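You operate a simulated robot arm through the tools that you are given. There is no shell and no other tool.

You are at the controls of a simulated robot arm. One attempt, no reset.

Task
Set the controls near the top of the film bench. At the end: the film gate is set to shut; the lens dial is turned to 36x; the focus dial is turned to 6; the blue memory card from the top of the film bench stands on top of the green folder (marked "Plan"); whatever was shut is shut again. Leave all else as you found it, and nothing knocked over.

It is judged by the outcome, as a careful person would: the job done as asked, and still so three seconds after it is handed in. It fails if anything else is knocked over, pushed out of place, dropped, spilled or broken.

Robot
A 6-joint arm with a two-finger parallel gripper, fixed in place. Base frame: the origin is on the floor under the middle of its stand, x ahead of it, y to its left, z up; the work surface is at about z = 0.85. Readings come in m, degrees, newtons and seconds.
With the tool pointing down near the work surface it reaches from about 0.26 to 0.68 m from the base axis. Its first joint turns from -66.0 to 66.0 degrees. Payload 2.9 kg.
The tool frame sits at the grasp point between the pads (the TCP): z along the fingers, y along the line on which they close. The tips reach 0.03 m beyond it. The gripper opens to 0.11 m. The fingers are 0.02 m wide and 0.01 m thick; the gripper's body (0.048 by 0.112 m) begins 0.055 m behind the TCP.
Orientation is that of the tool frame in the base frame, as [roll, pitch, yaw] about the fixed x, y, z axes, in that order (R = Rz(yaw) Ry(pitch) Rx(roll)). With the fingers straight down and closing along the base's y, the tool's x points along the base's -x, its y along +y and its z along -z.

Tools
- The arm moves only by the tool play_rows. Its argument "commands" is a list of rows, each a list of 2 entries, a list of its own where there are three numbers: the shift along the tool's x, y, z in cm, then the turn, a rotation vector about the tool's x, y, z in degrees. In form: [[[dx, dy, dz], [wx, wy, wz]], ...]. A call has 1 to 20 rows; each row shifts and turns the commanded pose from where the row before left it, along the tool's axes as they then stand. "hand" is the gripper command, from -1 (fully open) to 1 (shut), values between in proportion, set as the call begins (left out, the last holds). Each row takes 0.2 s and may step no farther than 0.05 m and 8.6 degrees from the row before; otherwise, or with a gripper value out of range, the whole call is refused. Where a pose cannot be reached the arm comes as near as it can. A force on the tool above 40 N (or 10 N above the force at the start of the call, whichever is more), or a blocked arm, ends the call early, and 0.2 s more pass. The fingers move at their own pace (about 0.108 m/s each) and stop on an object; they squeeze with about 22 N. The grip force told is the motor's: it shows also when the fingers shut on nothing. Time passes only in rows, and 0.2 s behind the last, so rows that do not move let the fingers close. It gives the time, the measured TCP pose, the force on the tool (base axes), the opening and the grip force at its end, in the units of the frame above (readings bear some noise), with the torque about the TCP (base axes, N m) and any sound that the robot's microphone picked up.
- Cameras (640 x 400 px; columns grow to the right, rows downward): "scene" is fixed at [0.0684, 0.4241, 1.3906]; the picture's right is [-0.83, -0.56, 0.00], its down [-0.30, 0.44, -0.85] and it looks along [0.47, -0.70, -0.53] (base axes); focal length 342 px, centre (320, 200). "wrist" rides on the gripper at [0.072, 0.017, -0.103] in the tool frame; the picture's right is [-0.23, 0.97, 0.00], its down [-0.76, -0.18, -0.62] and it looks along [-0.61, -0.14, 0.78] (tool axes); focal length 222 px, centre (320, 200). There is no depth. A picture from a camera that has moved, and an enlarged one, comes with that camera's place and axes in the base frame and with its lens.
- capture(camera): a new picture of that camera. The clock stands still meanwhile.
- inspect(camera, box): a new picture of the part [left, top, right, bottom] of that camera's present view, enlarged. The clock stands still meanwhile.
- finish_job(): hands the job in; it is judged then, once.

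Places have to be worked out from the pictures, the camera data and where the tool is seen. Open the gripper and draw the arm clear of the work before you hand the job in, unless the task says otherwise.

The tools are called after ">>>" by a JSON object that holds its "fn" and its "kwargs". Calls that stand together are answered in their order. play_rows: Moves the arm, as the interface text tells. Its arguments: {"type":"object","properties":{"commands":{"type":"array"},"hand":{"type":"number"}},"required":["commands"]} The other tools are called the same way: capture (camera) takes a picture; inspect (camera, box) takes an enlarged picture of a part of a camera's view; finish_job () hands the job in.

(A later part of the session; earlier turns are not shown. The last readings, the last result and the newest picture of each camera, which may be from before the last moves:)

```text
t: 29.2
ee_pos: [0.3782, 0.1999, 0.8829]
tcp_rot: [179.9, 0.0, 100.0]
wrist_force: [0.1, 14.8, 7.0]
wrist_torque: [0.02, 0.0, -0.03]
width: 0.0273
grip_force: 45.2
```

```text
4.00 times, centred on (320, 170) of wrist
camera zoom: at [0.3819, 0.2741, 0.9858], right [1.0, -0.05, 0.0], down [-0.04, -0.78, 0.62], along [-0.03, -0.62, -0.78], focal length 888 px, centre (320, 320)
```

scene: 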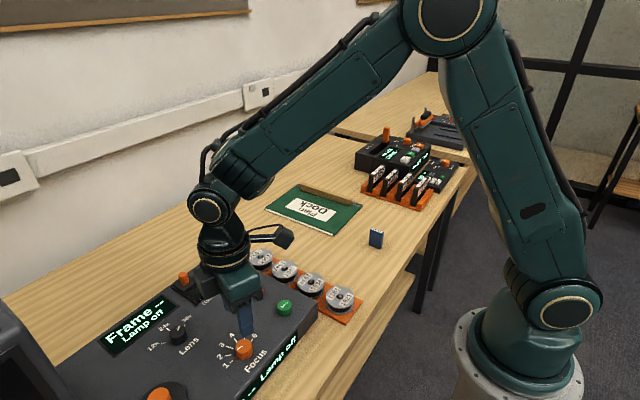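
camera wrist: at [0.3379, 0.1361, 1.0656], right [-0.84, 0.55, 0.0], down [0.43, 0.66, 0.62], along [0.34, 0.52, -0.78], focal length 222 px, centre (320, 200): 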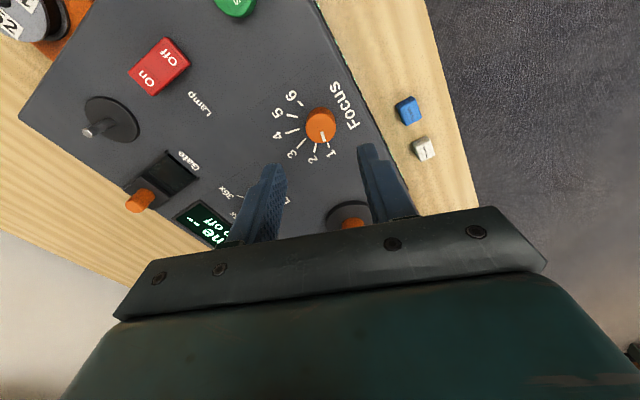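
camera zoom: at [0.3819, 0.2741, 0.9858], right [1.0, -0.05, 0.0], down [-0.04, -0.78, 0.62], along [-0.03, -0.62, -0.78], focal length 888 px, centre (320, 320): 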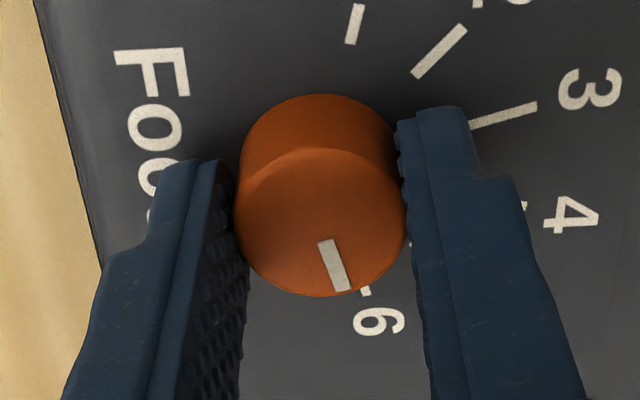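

The 6-tick is now at (367,291), matching the original reference for "1". Releasing and lifting to verify.

>>> {"fn": "play_rows", "kwargs": {"commands": [[[0, 0, 0], [0, 0, 0]], [[0, 0, 0], [0, 0, 0]], [[0, 0, 0], [0, 0, 0]]], "hand": 0.1}}

>>> {"fn": "play_rows", "kwargs": {"commands": [[[0, 0, -2], [0, 0, 0]], [[0, 0, -3], [0, 0, 0]], [[0, 0, -4], [0, 0, 0]], [[0, 0, -4], [0, 0, 0]], [[0, 0, 0], [0, 0, 0]]]}}

>>> {"fn": "capture", "kwargs": {"camera": "wrist"}}

>>> {"fn": "inspect", "kwargs": {"camera": "wrist", "box": [240, 50, 400, 150]}}

>>> {"fn": "inspect", "kwargs": {"camera": "scene", "box": [120, 250, 320, 375]}}

```text
t: 30.0
ee_pos: [0.3768, 0.1986, 0.8808]
tcp_rot: [-180.0, 0.1, 99.9]
wrist_force: [-0.1, 0.7, -0.3]
wrist_torque: [0.01, 0.01, 0.04]
width: 0.0497
grip_force: 0.0
```

```text
t: 31.2
ee_pos: [0.3764, 0.2, 1.0142]
tcp_rot: [-179.9, -0.1, 100.0]
wrist_force: [0.2, 0.2, -0.5]
wrist_torque: [-0.02, -0.02, -0.01]
width: 0.0497
grip_force: 0.1
```

```text
taken
camera wrist: at [0.3815, 0.2736, 1.1159], right [1.0, -0.05, 0.0], down [-0.04, -0.78, 0.62], along [-0.03, -0.62, -0.78], focal length 222 px, centre (320, 200)
```

wrist: 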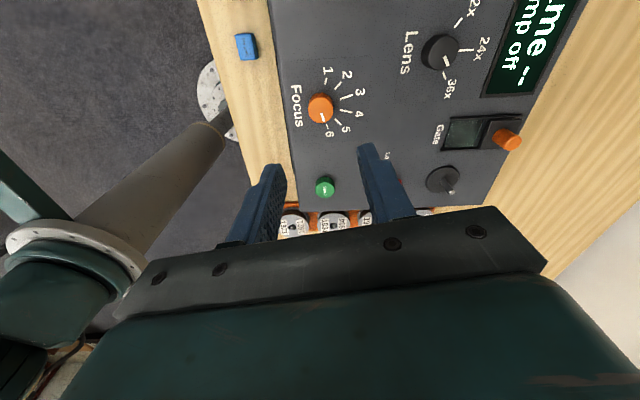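

```text
4.00 times, centred on (320, 100) of wrist
camera zoom: at [0.3815, 0.2736, 1.1159], right [1.0, -0.05, 0.0], down [-0.04, -0.78, 0.62], along [-0.03, -0.62, -0.78], focal length 888 px, centre (320, 600)
```

zoom: 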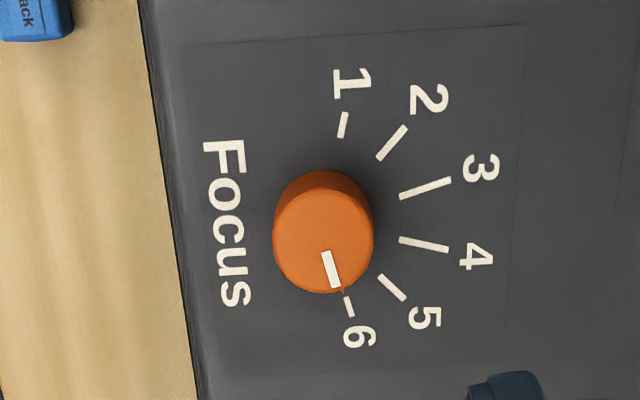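

```text
3.20 times, centred on (220, 312) of scene
camera zoom: at [0.0684, 0.4241, 1.3906], right [-0.83, -0.56, 0.0], down [-0.3, 0.44, -0.85], along [0.47, -0.7, -0.53], focal length 1093 px, centre (640, -160)
```

zoom: 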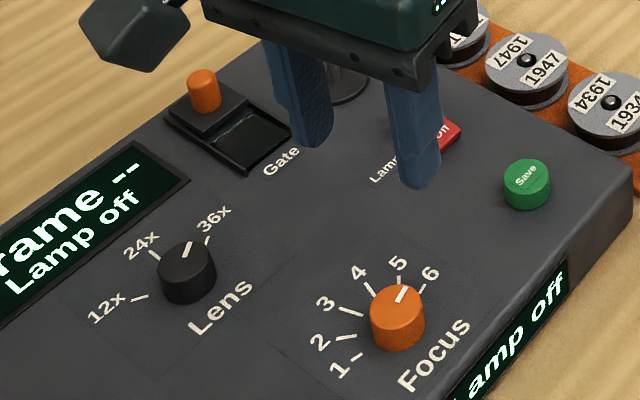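

Focus reads 6 and lens still 36x. Now the gate: rotate back to yaw 180 and move above the gate cover's orange knob near (0.588,0.157).

>>> {"fn": "play_rows", "kwargs": {"commands": [[[0, 0, 0], [0, 0, -8]], [[0, 0, 0], [0, 0, -8]], [[0, 0, 0], [0, 0, -8]], [[0, 0, 0], [0, 0, -8]], [[0, 0, 0], [0, 0, -8]], [[0, 0, 0], [0, 0, -8]], [[0, 0, 0], [0, 0, -8]], [[0, 0, 0], [0, 0, -8]], [[0, 0, 0], [0, 0, -8]], [[0, 0, 0], [0, 0, -8]], [[-3.9, -0.86, 0], [0, 0, 0]], [[-3.9, -0.86, 0], [0, 0, 0]], [[-3.9, -0.86, 0], [0, 0, 0]], [[-3.9, -0.86, 0], [0, 0, 0]], [[-3.9, -0.86, 0], [0, 0, 0]], [[0, 0, 0], [0, 0, 0]]]}}

>>> {"fn": "capture", "kwargs": {"camera": "wrist"}}

>>> {"fn": "inspect", "kwargs": {"camera": "wrist", "box": [240, 70, 400, 170]}}

>>> {"fn": "capture", "kwargs": {"camera": "scene"}}

```text
t: 34.6
ee_pos: [0.5739, 0.1578, 1.0148]
tcp_rot: [-179.9, -0.1, 180.0]
wrist_force: [0.7, 0.1, 0.4]
wrist_torque: [0.02, -0.02, 0.03]
width: 0.0492
grip_force: 0.0
```

```text
taken
camera wrist: at [0.5021, 0.1742, 1.1162], right [0.23, 0.97, 0.0], down [0.76, -0.18, 0.62], along [0.61, -0.14, -0.78], focal length 222 px, centre (320, 200)
```

wrist: 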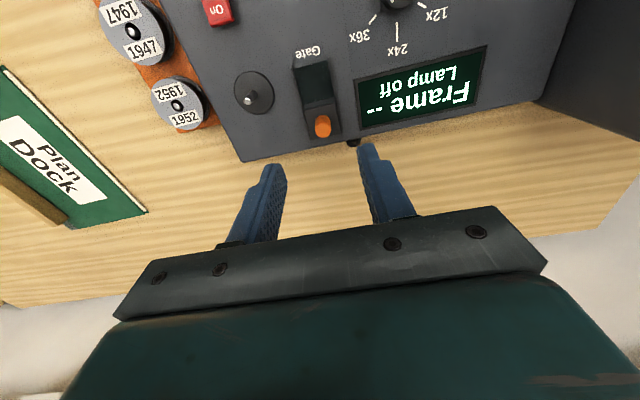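

```text
4.00 times, centred on (320, 120) of wrist
camera zoom: at [0.5021, 0.1742, 1.1162], right [0.23, 0.97, 0.0], down [0.76, -0.18, 0.62], along [0.61, -0.14, -0.78], focal length 888 px, centre (320, 520)
```

zoom: 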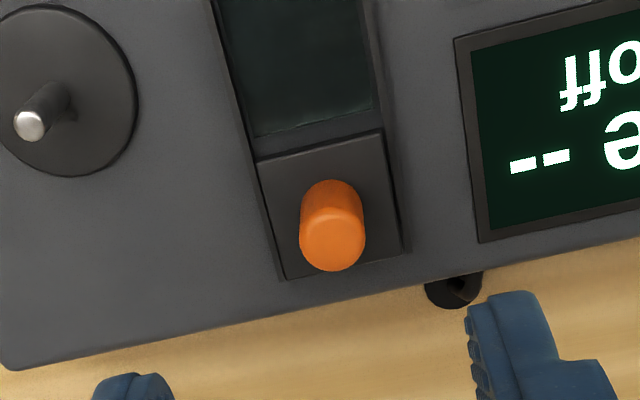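

```text
taken
```

scene: 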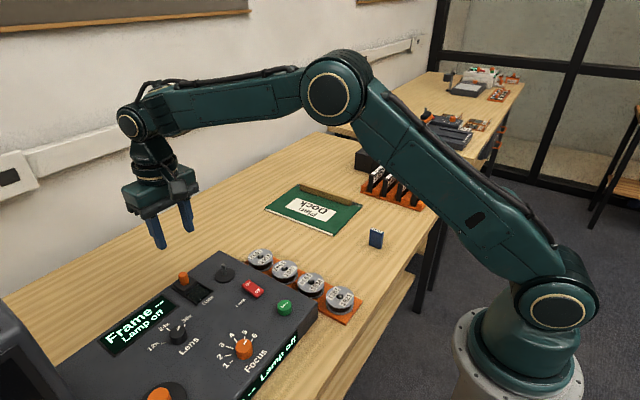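

The gate knob top is at about (0.590,0.157), ∅≈18 mm, and the track runs along base −x with ≈4 cm travel. I'll move over it and descend to z≈0.94 for a closer look.

>>> {"fn": "play_rows", "kwargs": {"commands": [[[-1.5, 0, 2.5], [0, 0, 0]], [[0, 0, 2.5], [0, 0, 0]], [[0, 0, 2.5], [0, 0, 0]], [[0, 0, 0], [0, 0, 0]]]}}

>>> {"fn": "capture", "kwargs": {"camera": "wrist"}}

>>> {"fn": "inspect", "kwargs": {"camera": "wrist", "box": [240, 80, 400, 180]}}

>>> {"fn": "inspect", "kwargs": {"camera": "scene", "box": [110, 200, 270, 300]}}

```text
t: 35.6
ee_pos: [0.5889, 0.1565, 0.9382]
tcp_rot: [-180.0, 0.0, -180.0]
wrist_force: [0.1, 0.5, -0.8]
wrist_torque: [0.03, 0.0, 0.02]
width: 0.0494
grip_force: 0.0
```

```text
taken
camera wrist: at [0.5165, 0.173, 1.0402], right [0.23, 0.97, 0.0], down [0.76, -0.18, 0.62], along [0.61, -0.14, -0.78], focal length 222 px, centre (320, 200)
```

wrist: 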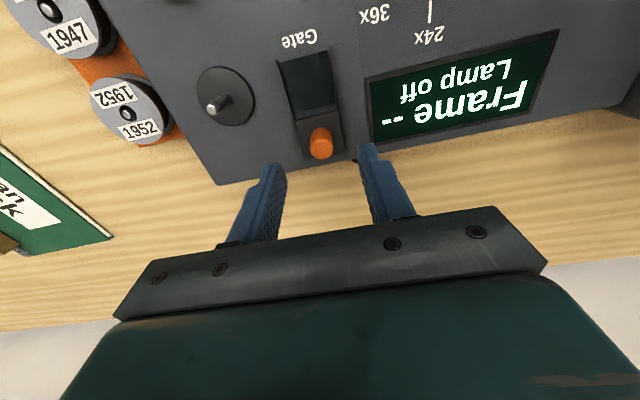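

```text
4.00 times, centred on (320, 130) of wrist
camera zoom: at [0.5165, 0.173, 1.0402], right [0.23, 0.97, 0.0], down [0.76, -0.18, 0.62], along [0.61, -0.14, -0.78], focal length 888 px, centre (320, 480)
```

zoom: 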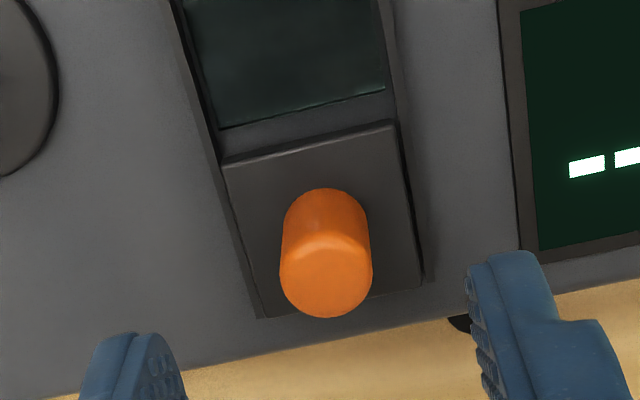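

```text
4.00 times, centred on (190, 250) of scene
camera zoom: at [0.0684, 0.4241, 1.3906], right [-0.83, -0.56, 0.0], down [-0.3, 0.44, -0.85], along [0.47, -0.7, -0.53], focal length 1366 px, centre (840, 0)
```

zoom: 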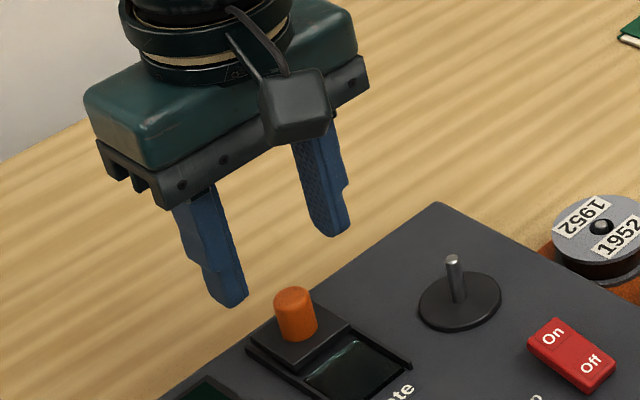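

Knob top ≈(0.5895,0.157,0.884), plate top ≈0.862. I'll trim 1 mm in +y and lower to TCP z≈0.896 (tips ≈0.866, clear of plate), then close on the knob.

>>> {"fn": "play_rows", "kwargs": {"commands": [[[-0.05, 0.1, 0], [0, 0, 0]], [[0, 0, 1.5], [0, 0, 0]], [[0, 0, 1.5], [0, 0, 0]], [[0, 0, 1.2], [0, 0, 0]], [[0, 0, 0], [0, 0, 0]]]}}

>>> {"fn": "inspect", "kwargs": {"camera": "wrist", "box": [240, 110, 400, 210]}}

>>> {"fn": "inspect", "kwargs": {"camera": "scene", "box": [110, 220, 270, 320]}}

```text
t: 36.8
ee_pos: [0.5883, 0.1576, 0.8952]
tcp_rot: [180.0, 0.0, 180.0]
wrist_force: [-0.1, 0.3, -0.2]
wrist_torque: [-0.03, 0.01, -0.01]
width: 0.0495
grip_force: 0.0
```

```text
4.00 times, centred on (320, 160) of wrist
camera zoom: at [0.5164, 0.1736, 0.9985], right [0.23, 0.97, 0.0], down [0.76, -0.18, 0.62], along [0.61, -0.14, -0.78], focal length 888 px, centre (320, 360)
```

zoom: 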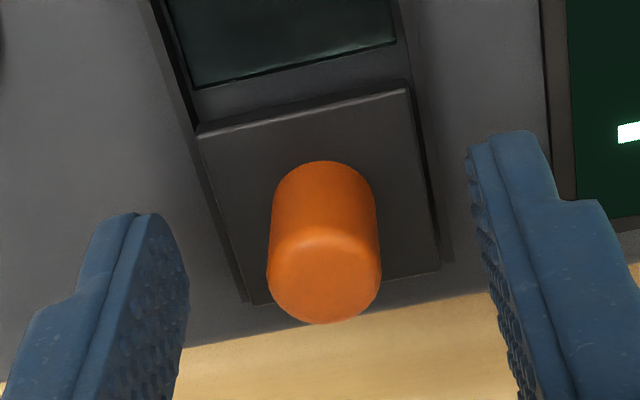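

```text
4.00 times, centred on (190, 270) of scene
camera zoom: at [0.0684, 0.4241, 1.3906], right [-0.83, -0.56, 0.0], down [-0.3, 0.44, -0.85], along [0.47, -0.7, -0.53], focal length 1366 px, centre (840, -80)
```

zoom: 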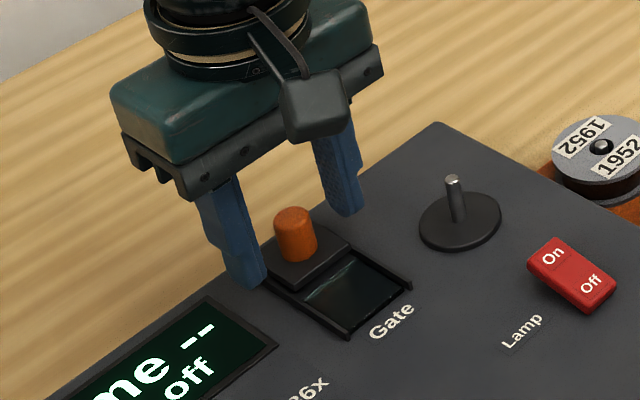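

Both fingers flank the knob with clearance to the toggle lever. Closing on the knob.

>>> {"fn": "play_rows", "kwargs": {"commands": [[[0, 0, 0], [0, 0, 0]], [[0, 0, 0], [0, 0, 0]], [[0, 0, 0], [0, 0, 0]]], "hand": 1}}

>>> {"fn": "inspect", "kwargs": {"camera": "wrist", "box": [240, 110, 400, 210]}}

```text
t: 37.6
ee_pos: [0.5887, 0.1577, 0.8949]
tcp_rot: [-180.0, 0.0, 180.0]
wrist_force: [-0.3, 2.7, -2.6]
wrist_torque: [0.05, -0.04, -0.01]
width: 0.0165
grip_force: 45.0
```

```text
4.00 times, centred on (320, 160) of wrist
camera zoom: at [0.5163, 0.1739, 0.9986], right [0.23, 0.97, 0.0], down [0.76, -0.18, 0.62], along [0.61, -0.14, -0.78], focal length 888 px, centre (320, 360)
```

zoom: 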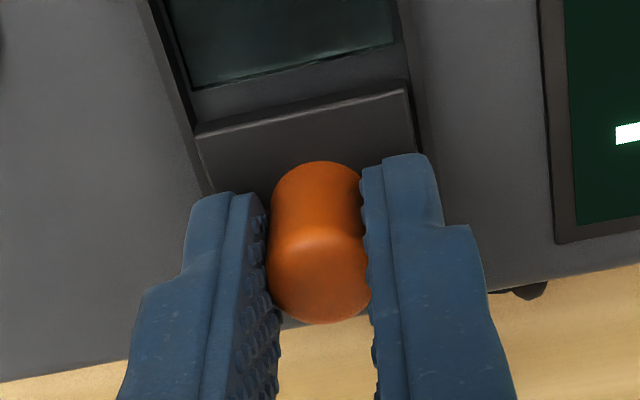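

Knob gripped (16.5 mm) with little side load. Sliding it toward −x (tool +x) in small steps, first 2 cm.

>>> {"fn": "play_rows", "kwargs": {"commands": [[[0.5, 0, 0], [0, 0, 0]], [[0.5, 0, 0], [0, 0, 0]], [[0.5, 0, 0], [0, 0, 0]], [[0.5, 0, 0], [0, 0, 0]], [[0, 0, 0], [0, 0, 0]]]}}

>>> {"fn": "inspect", "kwargs": {"camera": "scene", "box": [110, 220, 270, 320]}}

```text
t: 38.8
ee_pos: [0.5674, 0.1573, 0.8954]
tcp_rot: [180.0, 0.0, -179.9]
wrist_force: [0.3, 8.0, 0.7]
wrist_torque: [0.23, -0.13, 0.0]
width: 0.0163
grip_force: 44.4
```

```text
4.00 times, centred on (190, 270) of scene
camera zoom: at [0.0683, 0.4243, 1.3905], right [-0.83, -0.56, 0.0], down [-0.3, 0.44, -0.85], along [0.47, -0.7, -0.53], focal length 1366 px, centre (840, -80)
```

zoom: 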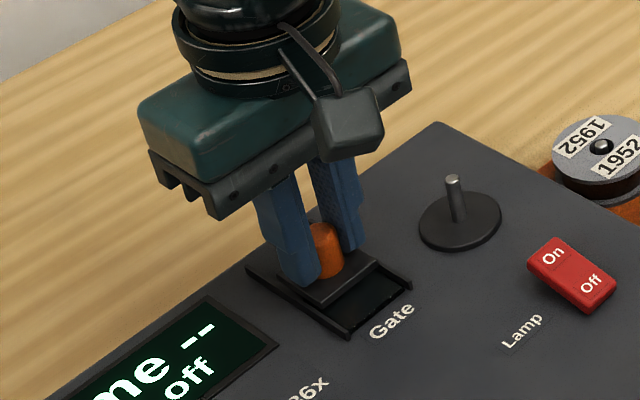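

The cover slides smoothly about halfway; the +8 N in y hints the track is yawed slightly, so I'll add a small +y component and continue.

>>> {"fn": "play_rows", "kwargs": {"commands": [[[0, 0.06, 0], [0, 0, 0]], [[0.4, 0.01, 0], [0, 0, 0]], [[0.4, 0.01, 0], [0, 0, 0]], [[0.3, 0.01, 0], [0, 0, 0]], [[0.3, 0.01, 0], [0, 0, 0]], [[0, 0, 0], [0, 0, 0]]]}}

>>> {"fn": "inspect", "kwargs": {"camera": "scene", "box": [110, 220, 270, 320]}}

>>> {"fn": "inspect", "kwargs": {"camera": "wrist", "box": [240, 110, 400, 210]}}

```text
t: 40.2
ee_pos: [0.5531, 0.1579, 0.8948]
tcp_rot: [-180.0, -0.1, 179.9]
wrist_force: [-2.1, -0.1, -0.3]
wrist_torque: [-0.02, 0.14, -0.05]
width: 0.0163
grip_force: 45.7
```

```text
4.00 times, centred on (190, 270) of scene
camera zoom: at [0.0684, 0.4241, 1.3906], right [-0.83, -0.56, 0.0], down [-0.3, 0.44, -0.85], along [0.47, -0.7, -0.53], focal length 1366 px, centre (840, -80)
```

zoom: 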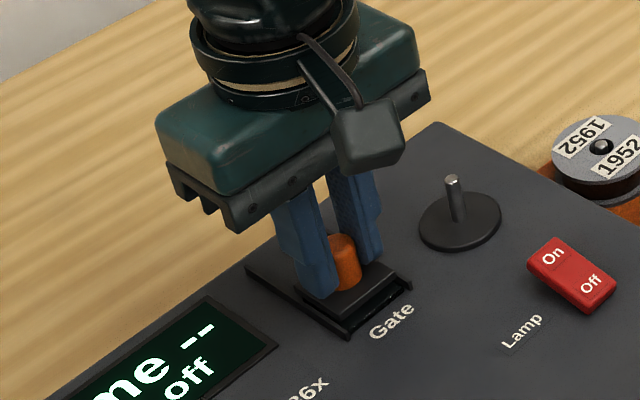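

```text
4.00 times, centred on (320, 160) of wrist
camera zoom: at [0.4814, 0.1741, 0.9987], right [0.23, 0.97, 0.0], down [0.76, -0.18, 0.62], along [0.61, -0.14, -0.78], focal length 888 px, centre (320, 360)
```

zoom: 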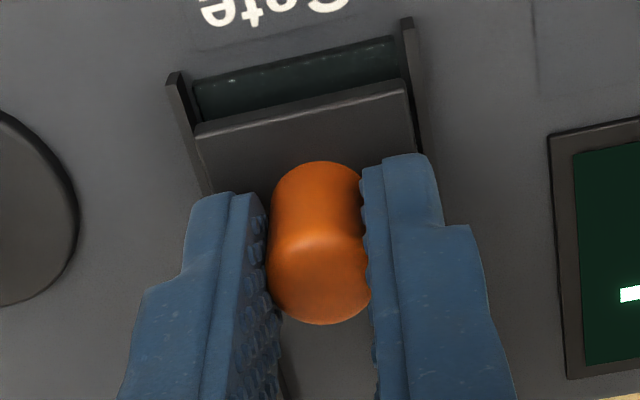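

A 6–8 mm strip of window still shows. Continuing in 2 mm steps until it's covered or meets its stop.

>>> {"fn": "play_rows", "kwargs": {"commands": [[[0.2, 0.005, 0], [0, 0, 0]], [[0.2, 0.005, 0], [0, 0, 0]], [[0.2, 0, 0], [0, 0, 0]], [[0, 0, 0], [0, 0, 0]]]}}

>>> {"fn": "inspect", "kwargs": {"camera": "wrist", "box": [240, 110, 400, 210]}}

```text
t: 41.2
ee_pos: [0.5483, 0.1574, 0.8967]
tcp_rot: [-179.9, 0.0, 179.8]
wrist_force: [0.5, -11.8, 3.1]
wrist_torque: [-0.36, 0.05, -0.03]
width: 0.0163
grip_force: 45.1
```

```text
4.00 times, centred on (320, 160) of wrist
camera zoom: at [0.4762, 0.1743, 0.9985], right [0.23, 0.97, 0.0], down [0.76, -0.18, 0.62], along [0.61, -0.14, -0.78], focal length 888 px, centre (320, 360)
```

zoom: 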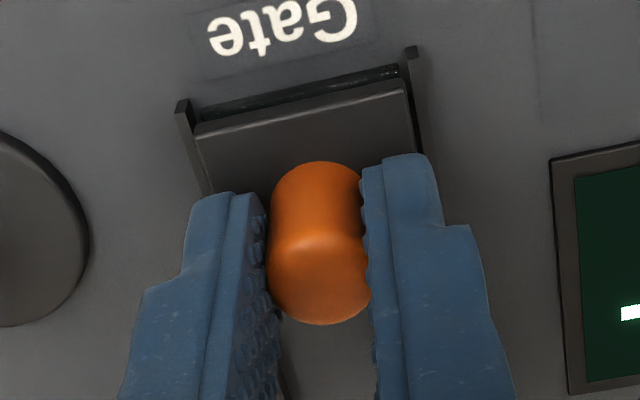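

Only a thin sliver remains and no stop felt yet. Trim y by −0.4 mm and continue in 2 mm steps.

>>> {"fn": "play_rows", "kwargs": {"commands": [[[0, -0.05, 0], [0, 0, 0]], [[0.2, 0, 0], [0, 0, 0]], [[0.15, 0, 0], [0, 0, 0]], [[0, 0, 0], [0, 0, 0]]]}}

>>> {"fn": "inspect", "kwargs": {"camera": "wrist", "box": [240, 110, 400, 210]}}

```text
t: 42.2
ee_pos: [0.5467, 0.1573, 0.8956]
tcp_rot: [-179.9, 0.3, 179.8]
wrist_force: [23.2, -15.3, -10.1]
wrist_torque: [-0.41, -1.13, -0.03]
width: 0.0165
grip_force: 44.9
```

```text
4.00 times, centred on (320, 160) of wrist
camera zoom: at [0.4744, 0.1743, 0.9982], right [0.23, 0.97, 0.0], down [0.76, -0.18, 0.63], along [0.61, -0.14, -0.78], focal length 888 px, centre (320, 360)
```

zoom: 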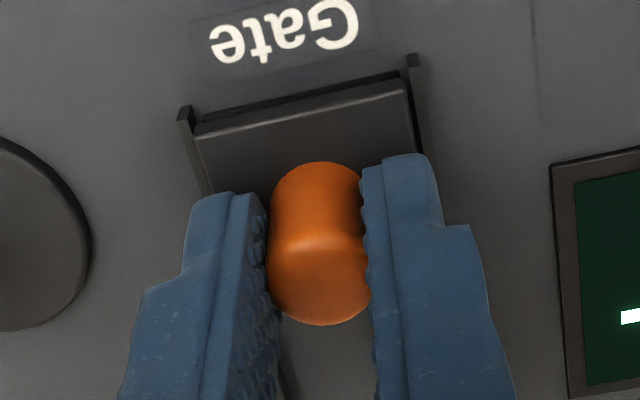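

+23 N in x: the cover has reached its stop and the window is fully covered – the gate is shut. I'll ease the push slightly, then release and lift.

>>> {"fn": "play_rows", "kwargs": {"commands": [[[-0.08, -0.05, 0], [0, 0, 0]], [[0, 0, 0], [0, 0, 0]]]}}

>>> {"fn": "play_rows", "kwargs": {"commands": [[[0, 0, 0], [0, 0, 0]], [[0, 0, 0], [0, 0, 0]], [[0, 0, 0], [0, 0, 0]]], "hand": 0.2}}

>>> {"fn": "play_rows", "kwargs": {"commands": [[[0, 0, -1.5], [0, 0, 0]], [[0, 0, -3], [0, 0, 0]], [[0, 0, -4], [0, 0, 0]], [[0, 0, -4], [0, 0, 0]], [[0, 0, 0], [0, 0, 0]]]}}

>>> {"fn": "capture", "kwargs": {"camera": "wrist"}}

>>> {"fn": "inspect", "kwargs": {"camera": "scene", "box": [80, 220, 320, 370]}}

```text
t: 42.8
ee_pos: [0.5478, 0.1581, 0.8959]
tcp_rot: [-180.0, 0.2, 179.9]
wrist_force: [22.5, -12.3, -9.9]
wrist_torque: [-0.4, -0.78, 0.0]
width: 0.0164
grip_force: 44.9
```

```text
t: 43.6
ee_pos: [0.5448, 0.1581, 0.8967]
tcp_rot: [-179.9, -0.1, -180.0]
wrist_force: [0.6, -0.4, 0.4]
wrist_torque: [0.04, 0.02, 0.0]
width: 0.044
grip_force: 0.1
```

```text
t: 44.8
ee_pos: [0.5457, 0.1589, 1.0213]
tcp_rot: [-179.9, 0.1, -180.0]
wrist_force: [-0.3, -0.1, 0.3]
wrist_torque: [0.0, 0.0, 0.02]
width: 0.044
grip_force: 0.1
```

```text
taken
camera wrist: at [0.4725, 0.1757, 1.1233], right [0.23, 0.97, 0.0], down [0.76, -0.18, 0.62], along [0.61, -0.14, -0.78], focal length 222 px, centre (320, 200)
```

wrist: 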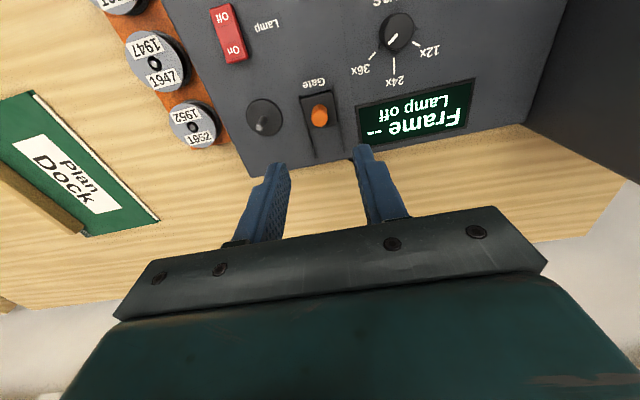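

```text
2.67 times, centred on (200, 295) of scene
camera zoom: at [0.0684, 0.4241, 1.3906], right [-0.83, -0.56, 0.0], down [-0.3, 0.44, -0.85], along [0.47, -0.7, -0.53], focal length 911 px, centre (640, -53)
```

zoom: 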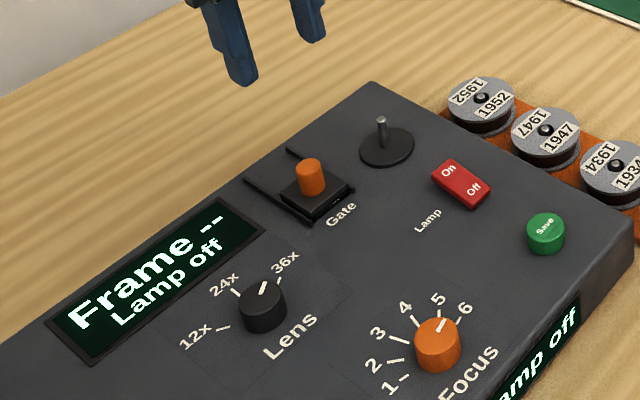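

Gate shut, lens 36x, focus 6, lamp untouched. Now the card: I'll rise a little and travel over toward the M-32 card near (0.338,-0.242) at safe height.

>>> {"fn": "play_rows", "kwargs": {"commands": [[[0, 0, -2], [0, 0, 0]], [[2.1, -4, 0], [0, 0, 0]], [[2.1, -4, 0], [0, 0, 0]], [[2.1, -4, 0], [0, 0, 0]], [[2.1, -4, 0], [0, 0, 0]], [[2.1, -4, 0], [0, 0, 0]], [[2.1, -4, 0], [0, 0, 0]], [[2.1, -4, 0], [0, 0, 0]], [[2.1, -4, 0], [0, 0, 0]], [[2.1, -4, 0], [0, 0, 0]], [[2.0, -3.5, 0], [0, 0, 0]], [[0, 0, 0], [0, 0, 0]]], "hand": -0.1}}

>>> {"fn": "capture", "kwargs": {"camera": "wrist"}}

>>> {"fn": "inspect", "kwargs": {"camera": "wrist", "box": [240, 50, 400, 150]}}

>>> {"fn": "capture", "kwargs": {"camera": "scene"}}

```text
t: 47.4
ee_pos: [0.3389, -0.2388, 1.0405]
tcp_rot: [180.0, 0.0, -179.9]
wrist_force: [0.8, -0.2, -0.6]
wrist_torque: [0.02, 0.04, -0.01]
width: 0.0604
grip_force: 0.1
```

```text
taken
camera wrist: at [0.2666, -0.2222, 1.1436], right [0.23, 0.97, 0.0], down [0.76, -0.18, 0.62], along [0.61, -0.14, -0.78], focal length 222 px, centre (320, 200)
```

wrist: 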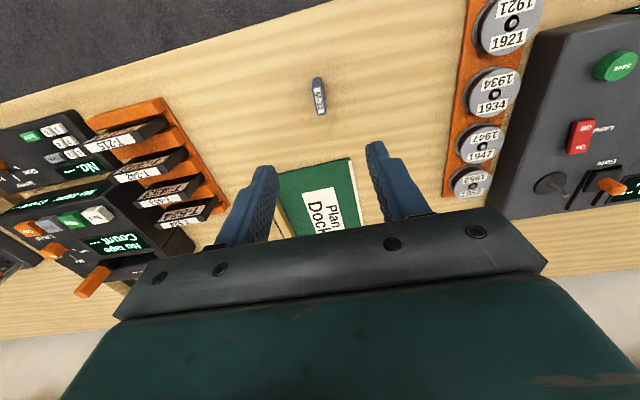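

```text
4.00 times, centred on (320, 100) of wrist
camera zoom: at [0.2666, -0.2222, 1.1436], right [0.23, 0.97, 0.0], down [0.76, -0.18, 0.62], along [0.61, -0.14, -0.78], focal length 888 px, centre (320, 600)
```

zoom: 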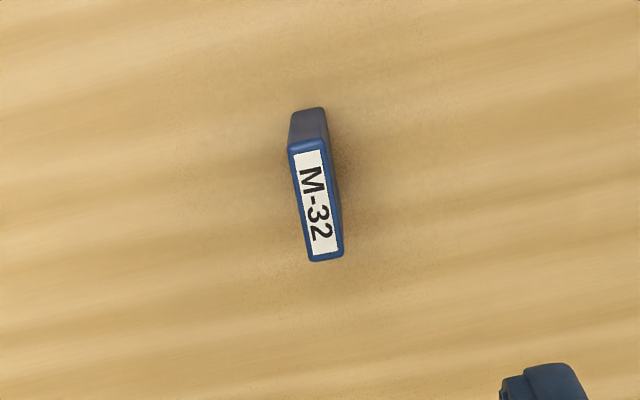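

```text
taken
```

scene: 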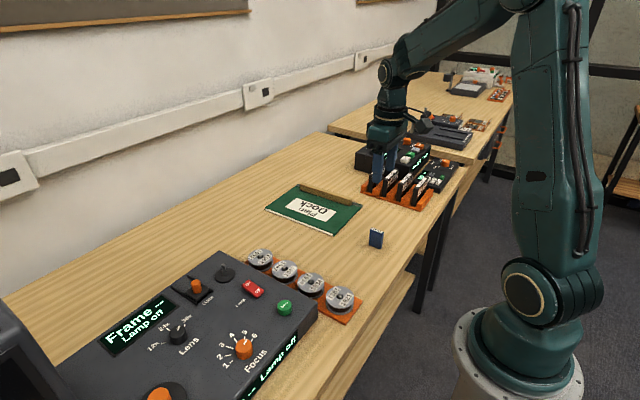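

The card stands at ≈(0.338,-0.240), thickness ≈10.5 mm along base y (yawed ≈−3°), top z≈0.855, table ≈0.80. I'll align the gripper yaw by −3° and descend to z≈0.93 to recheck.

>>> {"fn": "play_rows", "kwargs": {"commands": [[[0.03, -0.08, 0], [0, 0, 3]], [[0, 0, 4], [0, 0, 0]], [[0, 0, 4], [0, 0, 0]], [[0, 0, 3], [0, 0, 0]], [[0, 0, 0], [0, 0, 0]]]}}

>>> {"fn": "inspect", "kwargs": {"camera": "wrist", "box": [240, 90, 400, 190]}}

>>> {"fn": "inspect", "kwargs": {"camera": "scene", "box": [330, 170, 450, 245]}}

```text
t: 48.6
ee_pos: [0.338, -0.2377, 0.932]
tcp_rot: [-179.9, 0.1, 177.0]
wrist_force: [0.0, -0.4, -0.2]
wrist_torque: [-0.01, -0.04, 0.02]
width: 0.0604
grip_force: 0.0
```

```text
4.00 times, centred on (320, 140) of wrist
camera zoom: at [0.267, -0.2171, 1.0344], right [0.28, 0.96, 0.0], down [0.75, -0.22, 0.62], along [0.6, -0.17, -0.78], focal length 888 px, centre (320, 440)
```

zoom: 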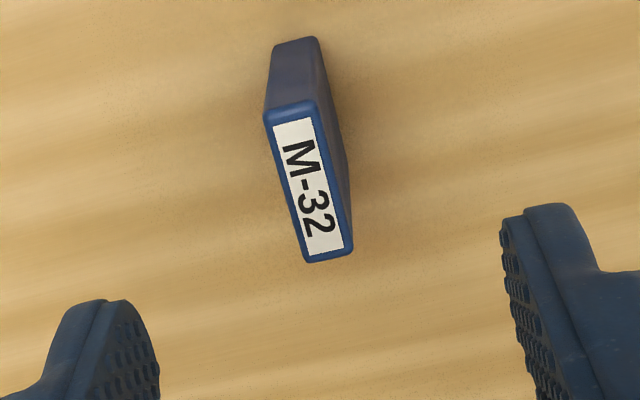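

```text
5.33 times, centred on (390, 208) of scene
camera zoom: at [0.0684, 0.4241, 1.3906], right [-0.83, -0.56, 0.0], down [-0.3, 0.44, -0.85], along [0.47, -0.7, -0.53], focal length 1822 px, centre (-53, 160)
```

zoom: 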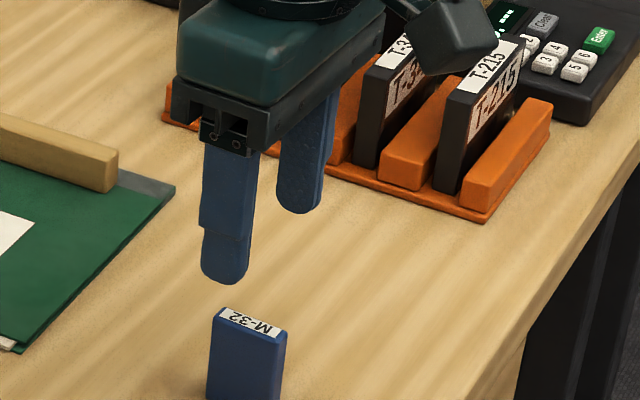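

The card centre is at (0.338,-0.240); TCP is ~2 mm too far in +y. Trim −2.1 mm in tool y and lower to z≈0.852 so the pads straddle the upper ~3.5 cm of the card.

>>> {"fn": "play_rows", "kwargs": {"commands": [[[0, -0.21, 0], [0, 0, 0]], [[0, 0, 3], [0, 0, 0]], [[0, 0, 2.5], [0, 0, 0]], [[0, 0, 1.5], [0, 0, 0]], [[0, 0, 1], [0, 0, 0]], [[0, 0, 0], [0, 0, 0]]]}}

>>> {"fn": "inspect", "kwargs": {"camera": "wrist", "box": [240, 130, 400, 230]}}

>>> {"fn": "inspect", "kwargs": {"camera": "scene", "box": [320, 190, 440, 265]}}

```text
t: 50.0
ee_pos: [0.3366, -0.2389, 0.8515]
tcp_rot: [180.0, 0.0, 177.0]
wrist_force: [0.8, 0.1, 0.0]
wrist_torque: [-0.01, -0.03, -0.01]
width: 0.0605
grip_force: 0.0
```

```text
4.00 times, centred on (320, 180) of wrist
camera zoom: at [0.2644, -0.2192, 0.954], right [0.28, 0.96, 0.0], down [0.75, -0.22, 0.62], along [0.6, -0.17, -0.78], focal length 888 px, centre (320, 280)
```

zoom: 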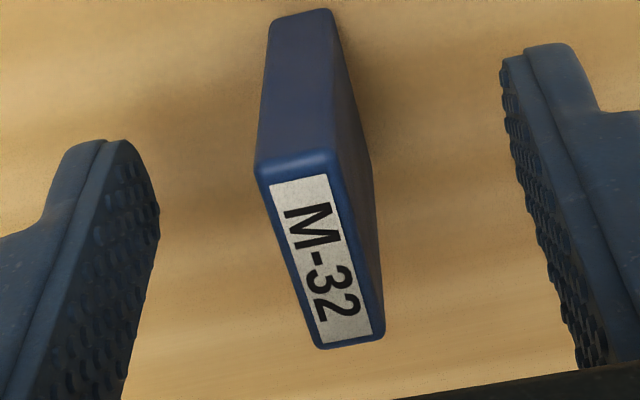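

```text
5.33 times, centred on (380, 228) of scene
camera zoom: at [0.0684, 0.4241, 1.3906], right [-0.83, -0.56, 0.0], down [-0.3, 0.44, -0.85], along [0.47, -0.7, -0.53], focal length 1822 px, centre (0, 53)
```

zoom: 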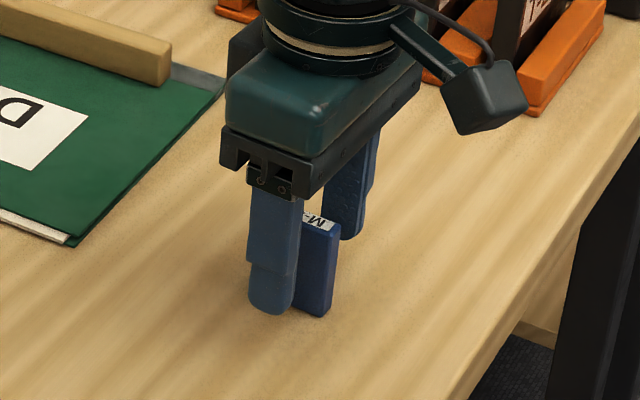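

Card is centred between the pads (≈0.4 mm error). I'll close in two stages so neither finger bumps it hard.

>>> {"fn": "play_rows", "kwargs": {"commands": [[[0, 0, 0], [0, 0, 0]], [[0, 0, 0], [0, 0, 0]]], "hand": 0.72}}

>>> {"fn": "inspect", "kwargs": {"camera": "wrist", "box": [240, 130, 400, 230]}}

```text
t: 50.6
ee_pos: [0.3358, -0.2395, 0.8511]
tcp_rot: [-179.9, 0.0, 177.0]
wrist_force: [-0.2, 0.0, 0.2]
wrist_torque: [0.0, -0.03, -0.04]
width: 0.0155
grip_force: 0.1
```

```text
4.00 times, centred on (320, 180) of wrist
camera zoom: at [0.2644, -0.2192, 0.9543], right [0.28, 0.96, 0.0], down [0.75, -0.22, 0.62], along [0.6, -0.17, -0.78], focal length 888 px, centre (320, 280)
```

zoom: 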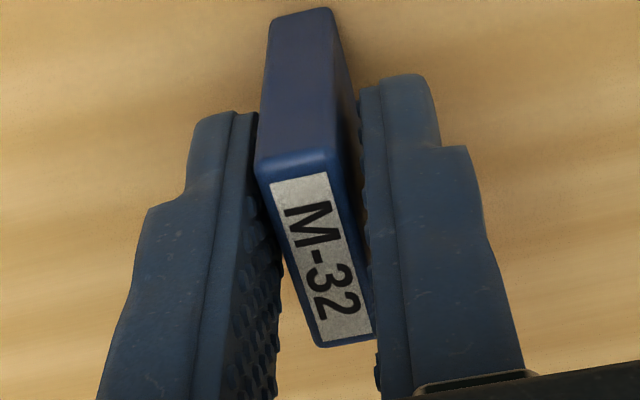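

Card is parallel to the pads with small gaps on both sides. Closing fully.

>>> {"fn": "play_rows", "kwargs": {"commands": [[[0, 0, 0], [0, 0, 0]], [[0, 0, 0], [0, 0, 0]], [[0, 0, 0], [0, 0, 0]]], "hand": 1}}

>>> {"fn": "inspect", "kwargs": {"camera": "wrist", "box": [240, 130, 400, 230]}}

```text
t: 51.4
ee_pos: [0.3359, -0.2398, 0.8522]
tcp_rot: [-179.9, 0.0, 177.0]
wrist_force: [-0.2, 0.4, 1.2]
wrist_torque: [0.03, -0.02, 0.01]
width: 0.0111
grip_force: 22.0
```

```text
4.00 times, centred on (320, 180) of wrist
camera zoom: at [0.2644, -0.2192, 0.9543], right [0.28, 0.96, 0.0], down [0.75, -0.22, 0.62], along [0.6, -0.17, -0.78], focal length 888 px, centre (320, 280)
```

zoom: 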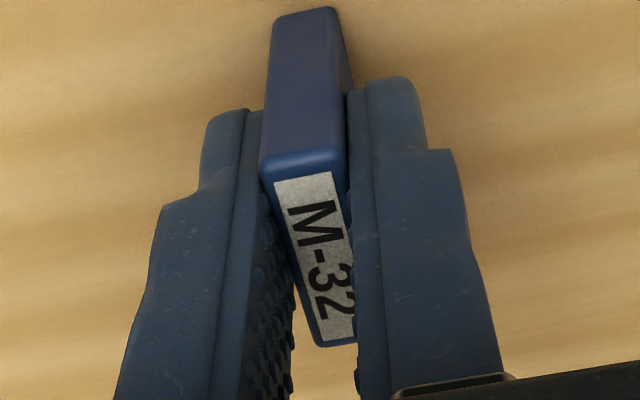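

Card gripped (11.1 mm, 22 N) at TCP z=0.852 while standing on the table. Lifting straight up to ~1.0.

>>> {"fn": "play_rows", "kwargs": {"commands": [[[0, 0, -1], [0, 0, 0]], [[0, 0, -3], [0, 0, 0]], [[0, 0, -4], [0, 0, 0]], [[0, 0, -4], [0, 0, 0]], [[0, 0, -3], [0, 0, 0]], [[0, 0, 0], [0, 0, 0]]]}}

>>> {"fn": "capture", "kwargs": {"camera": "wrist"}}

>>> {"fn": "capture", "kwargs": {"camera": "scene"}}

```text
t: 52.8
ee_pos: [0.3361, -0.2388, 1.0006]
tcp_rot: [-180.0, 0.0, 177.0]
wrist_force: [-0.6, -0.8, -1.7]
wrist_torque: [0.04, 0.0, -0.04]
width: 0.0114
grip_force: 22.0
```

```text
taken
camera wrist: at [0.2646, -0.2189, 1.1032], right [0.28, 0.96, 0.0], down [0.75, -0.22, 0.62], along [0.6, -0.17, -0.78], focal length 222 px, centre (320, 200)
```

wrist: 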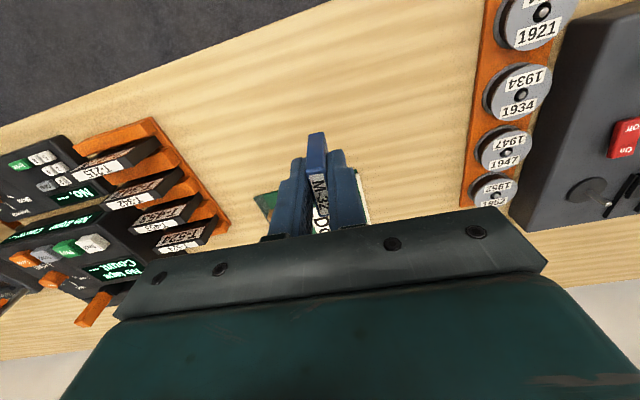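

```text
taken
```

scene: 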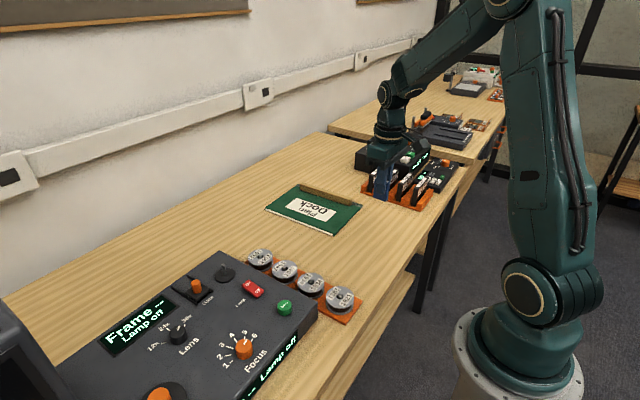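

Card is held upright. From two views the folder spans x≈0.452–0.693, y≈−0.38 to −0.20 with the wooden bar along its y≈−0.36 side. I'll carry the card to about (0.51,−0.265) at z≈1.0.

>>> {"fn": "play_rows", "kwargs": {"commands": [[[-3, -0.3, 0], [0, 0, 0]], [[-3.5, -0.35, 0], [0, 0, 0]], [[-4, -0.35, 0], [0, 0, 0]], [[-4, -0.35, 0], [0, 0, 0]], [[-3, -0.34, 0], [0, 0, 0]], [[0, 0, 0], [0, 0, 0]]]}}

>>> {"fn": "capture", "kwargs": {"camera": "wrist"}}

>>> {"fn": "inspect", "kwargs": {"camera": "scene", "box": [240, 110, 440, 235]}}

```text
t: 54.2
ee_pos: [0.5105, -0.2652, 1.0021]
tcp_rot: [179.9, 0.0, 177.0]
wrist_force: [-0.6, -0.4, -0.4]
wrist_torque: [0.02, -0.03, 0.01]
width: 0.0111
grip_force: 22.1
```

```text
taken
camera wrist: at [0.44, -0.2455, 1.1052], right [0.28, 0.96, 0.0], down [0.75, -0.22, 0.62], along [0.6, -0.17, -0.78], focal length 222 px, centre (320, 200)
```

wrist: 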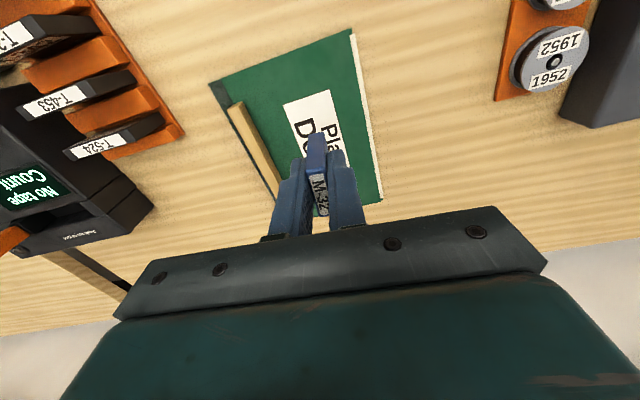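

```text
3.20 times, centred on (340, 172) of scene
camera zoom: at [0.0684, 0.4241, 1.3906], right [-0.83, -0.56, 0.0], down [-0.3, 0.44, -0.85], along [0.47, -0.7, -0.53], focal length 1093 px, centre (256, 288)
```

zoom: 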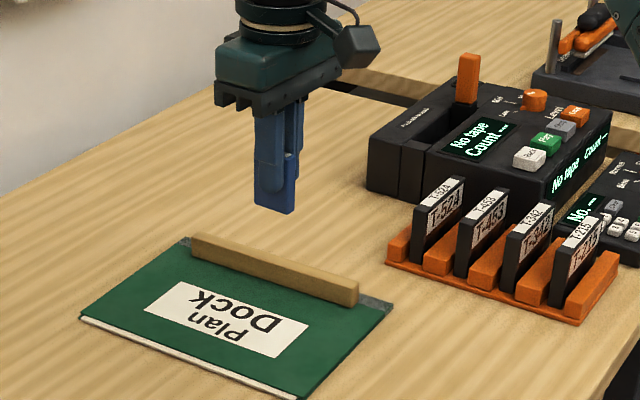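

The spot under the card is right at the label's edge. I'd rather stand it fully on bare green: the strip between label and right edge (y≈−0.253…−0.213), so I'll shift to about (0.55,−0.233) and lower to z≈0.90 for a look.

>>> {"fn": "play_rows", "kwargs": {"commands": [[[-1.9, 1.73, 0], [0, 0, 0]], [[-1.9, 1.73, 0], [0, 0, 0]], [[0, 0, 3], [0, 0, 0]], [[0, 0, 4], [0, 0, 0]], [[0, 0, 3], [0, 0, 0]], [[0, 0, 0], [0, 0, 0]]]}}

>>> {"fn": "capture", "kwargs": {"camera": "wrist"}}

>>> {"fn": "inspect", "kwargs": {"camera": "scene", "box": [250, 140, 410, 240]}}

```text
t: 55.6
ee_pos: [0.5505, -0.2314, 0.8996]
tcp_rot: [-180.0, 0.0, 177.0]
wrist_force: [-0.1, 0.1, -1.0]
wrist_torque: [0.02, -0.02, 0.01]
width: 0.0112
grip_force: 22.1
```

```text
taken
camera wrist: at [0.4797, -0.2124, 1.0028], right [0.28, 0.96, 0.0], down [0.75, -0.22, 0.62], along [0.6, -0.17, -0.78], focal length 222 px, centre (320, 200)
```

wrist: 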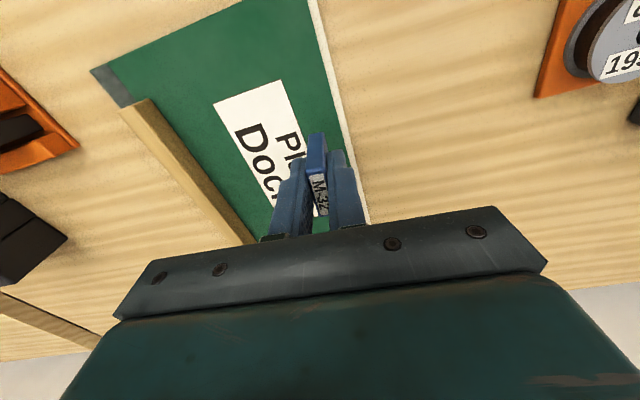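

```text
4.00 times, centred on (330, 190) of scene
camera zoom: at [0.0684, 0.4241, 1.3906], right [-0.83, -0.56, 0.0], down [-0.3, 0.44, -0.85], along [0.47, -0.7, -0.53], focal length 1366 px, centre (280, 240)
```

zoom: 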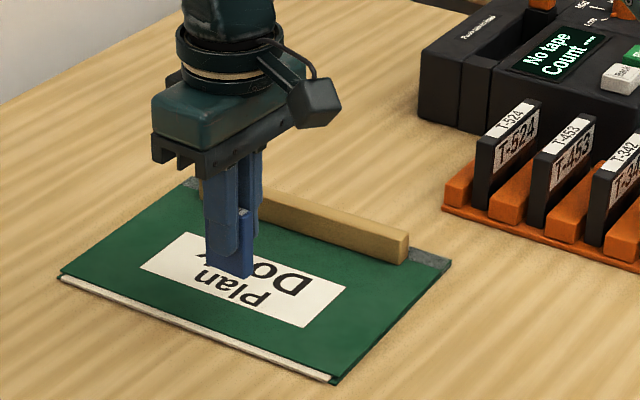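

Under the card is bare green, ~2 cm from label and ~1.7 cm from the edge. Lowering 2.5 cm, then checking clearance.

>>> {"fn": "play_rows", "kwargs": {"commands": [[[0, 0, 1.3], [0, 0, 0]], [[0, 0, 1.2], [0, 0, 0]], [[0, 0, 0], [0, 0, 0]]]}}

>>> {"fn": "inspect", "kwargs": {"camera": "scene", "box": [260, 170, 360, 232]}}

>>> {"fn": "inspect", "kwargs": {"camera": "wrist", "box": [200, 70, 400, 195]}}

```text
t: 56.4
ee_pos: [0.5501, -0.2331, 0.8758]
tcp_rot: [179.9, 0.0, 177.0]
wrist_force: [-0.4, 0.3, -0.3]
wrist_torque: [0.0, -0.04, 0.01]
width: 0.0113
grip_force: 21.9
```

```text
6.40 times, centred on (310, 201) of scene
camera zoom: at [0.0684, 0.4241, 1.3906], right [-0.83, -0.56, 0.0], down [-0.3, 0.44, -0.85], along [0.47, -0.7, -0.53], focal length 2186 px, centre (384, 194)
```

zoom: 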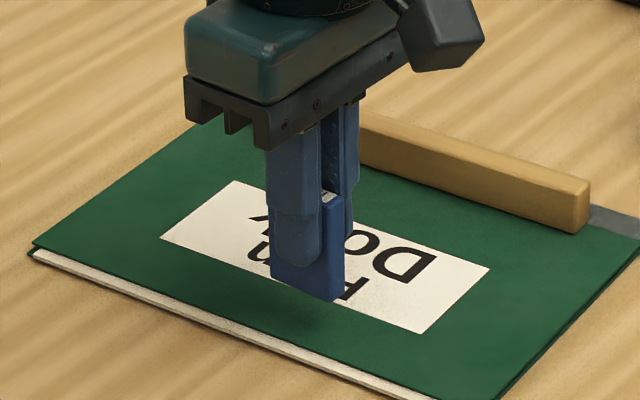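

```text
3.20 times, centred on (300, 132) of wrist
camera zoom: at [0.4785, -0.2129, 0.9784], right [0.28, 0.96, 0.0], down [0.75, -0.22, 0.62], along [0.6, -0.17, -0.78], focal length 711 px, centre (384, 416)
```

zoom: 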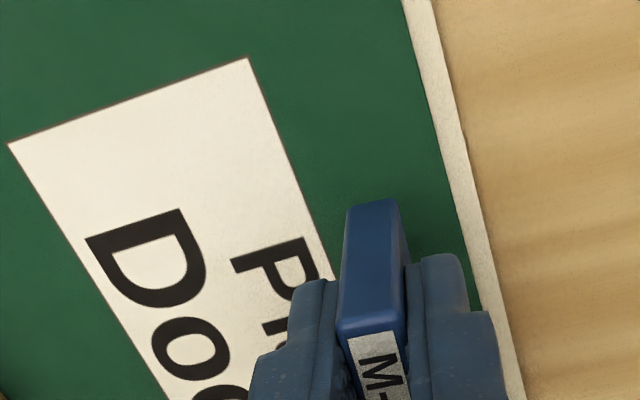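

The card hovers over bare green; still no contact. Lowering in small steps and watching the vertical force.

>>> {"fn": "play_rows", "kwargs": {"commands": [[[0, 0, 0.3], [0, 0, 0]], [[0, 0, 0.3], [0, 0, 0]], [[0, 0, 0], [0, 0, 0]]]}}

>>> {"fn": "inspect", "kwargs": {"camera": "scene", "box": [260, 170, 360, 232]}}

```text
t: 57.2
ee_pos: [0.5486, -0.2334, 0.8712]
tcp_rot: [-180.0, -0.1, 177.1]
wrist_force: [-0.5, 0.2, 0.1]
wrist_torque: [0.01, 0.01, 0.02]
width: 0.0113
grip_force: 22.0
```

```text
6.40 times, centred on (310, 201) of scene
camera zoom: at [0.0684, 0.4241, 1.3906], right [-0.83, -0.56, 0.0], down [-0.3, 0.44, -0.85], along [0.47, -0.7, -0.53], focal length 2186 px, centre (384, 194)
```

zoom: 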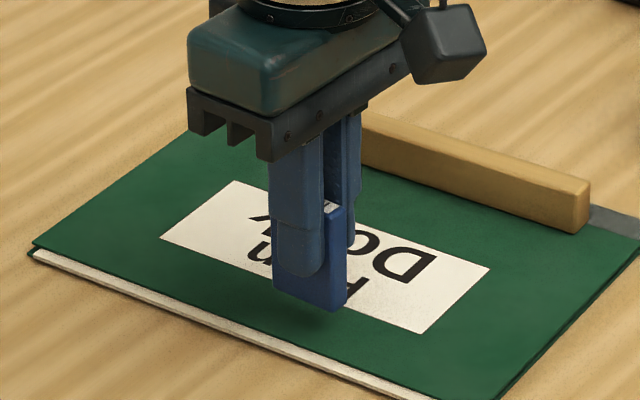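

Shadow is closing in under the card but no contact yet (Fz≈0). Continuing with 2 mm steps.

>>> {"fn": "play_rows", "kwargs": {"commands": [[[0, 0, 0.2], [0, 0, 0]], [[0, 0, 0.2], [0, 0, 0]], [[0, 0, 0], [0, 0, 0]]]}}

>>> {"fn": "inspect", "kwargs": {"camera": "scene", "box": [280, 185, 340, 223]}}

```text
t: 58.0
ee_pos: [0.5499, -0.2342, 0.866]
tcp_rot: [-180.0, 0.0, 177.0]
wrist_force: [0.4, 0.6, -0.4]
wrist_torque: [-0.03, 0.0, 0.02]
width: 0.0111
grip_force: 22.4
```

```text
10.53 times, centred on (310, 204) of scene
camera zoom: at [0.0684, 0.4241, 1.3906], right [-0.83, -0.56, 0.0], down [-0.3, 0.44, -0.85], along [0.47, -0.7, -0.53], focal length 3596 px, centre (425, 158)
```

zoom: 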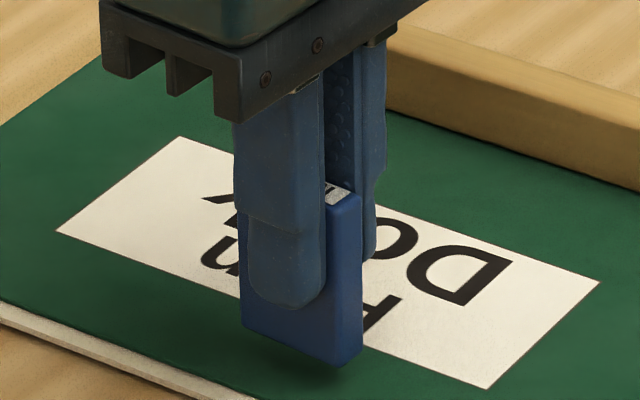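

Still free at z≈0.866. Two more 1.5 mm steps, checking force.

>>> {"fn": "play_rows", "kwargs": {"commands": [[[0, 0, 0.15], [0, 0, 0]], [[0, 0, 0.15], [0, 0, 0]], [[0, 0, 0], [0, 0, 0]]]}}

>>> {"fn": "inspect", "kwargs": {"camera": "scene", "box": [280, 185, 340, 223]}}

```text
t: 58.8
ee_pos: [0.5502, -0.2332, 0.8626]
tcp_rot: [180.0, -0.1, 177.1]
wrist_force: [0.1, 0.3, -0.2]
wrist_torque: [-0.02, 0.0, 0.02]
width: 0.0113
grip_force: 22.2
```

```text
10.53 times, centred on (310, 204) of scene
camera zoom: at [0.0684, 0.4241, 1.3906], right [-0.83, -0.56, 0.0], down [-0.3, 0.44, -0.85], along [0.47, -0.7, -0.53], focal length 3596 px, centre (425, 158)
```

zoom: 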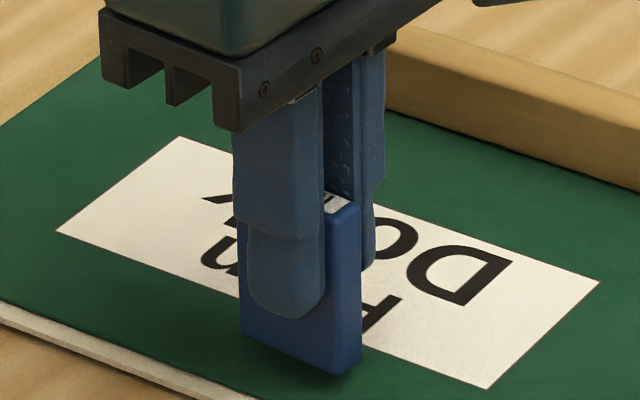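

The gap has nearly closed but no contact force yet. Continuing with 1 mm steps.

>>> {"fn": "play_rows", "kwargs": {"commands": [[[0, 0, 0.1], [0, 0, 0]], [[0, 0, 0.1], [0, 0, 0]], [[0, 0, 0], [0, 0, 0]]]}}

>>> {"fn": "inspect", "kwargs": {"camera": "scene", "box": [280, 185, 340, 223]}}

```text
t: 59.6
ee_pos: [0.5504, -0.2335, 0.861]
tcp_rot: [-180.0, 0.0, 177.0]
wrist_force: [0.0, 0.1, -0.5]
wrist_torque: [-0.01, -0.01, -0.01]
width: 0.011
grip_force: 22.3
```

```text
10.53 times, centred on (310, 204) of scene
camera zoom: at [0.0684, 0.4241, 1.3906], right [-0.83, -0.56, 0.0], down [-0.3, 0.44, -0.85], along [0.47, -0.7, -0.53], focal length 3596 px, centre (425, 158)
```

zoom: 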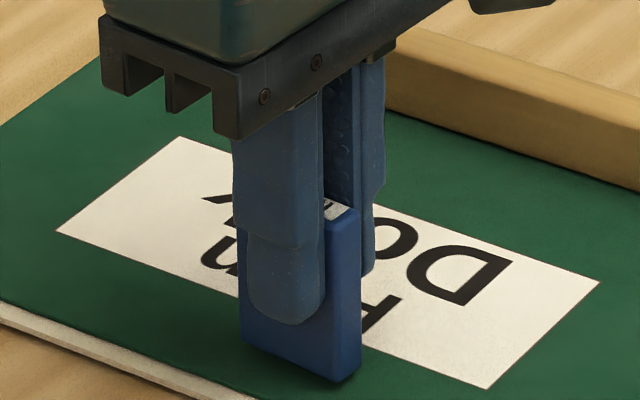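

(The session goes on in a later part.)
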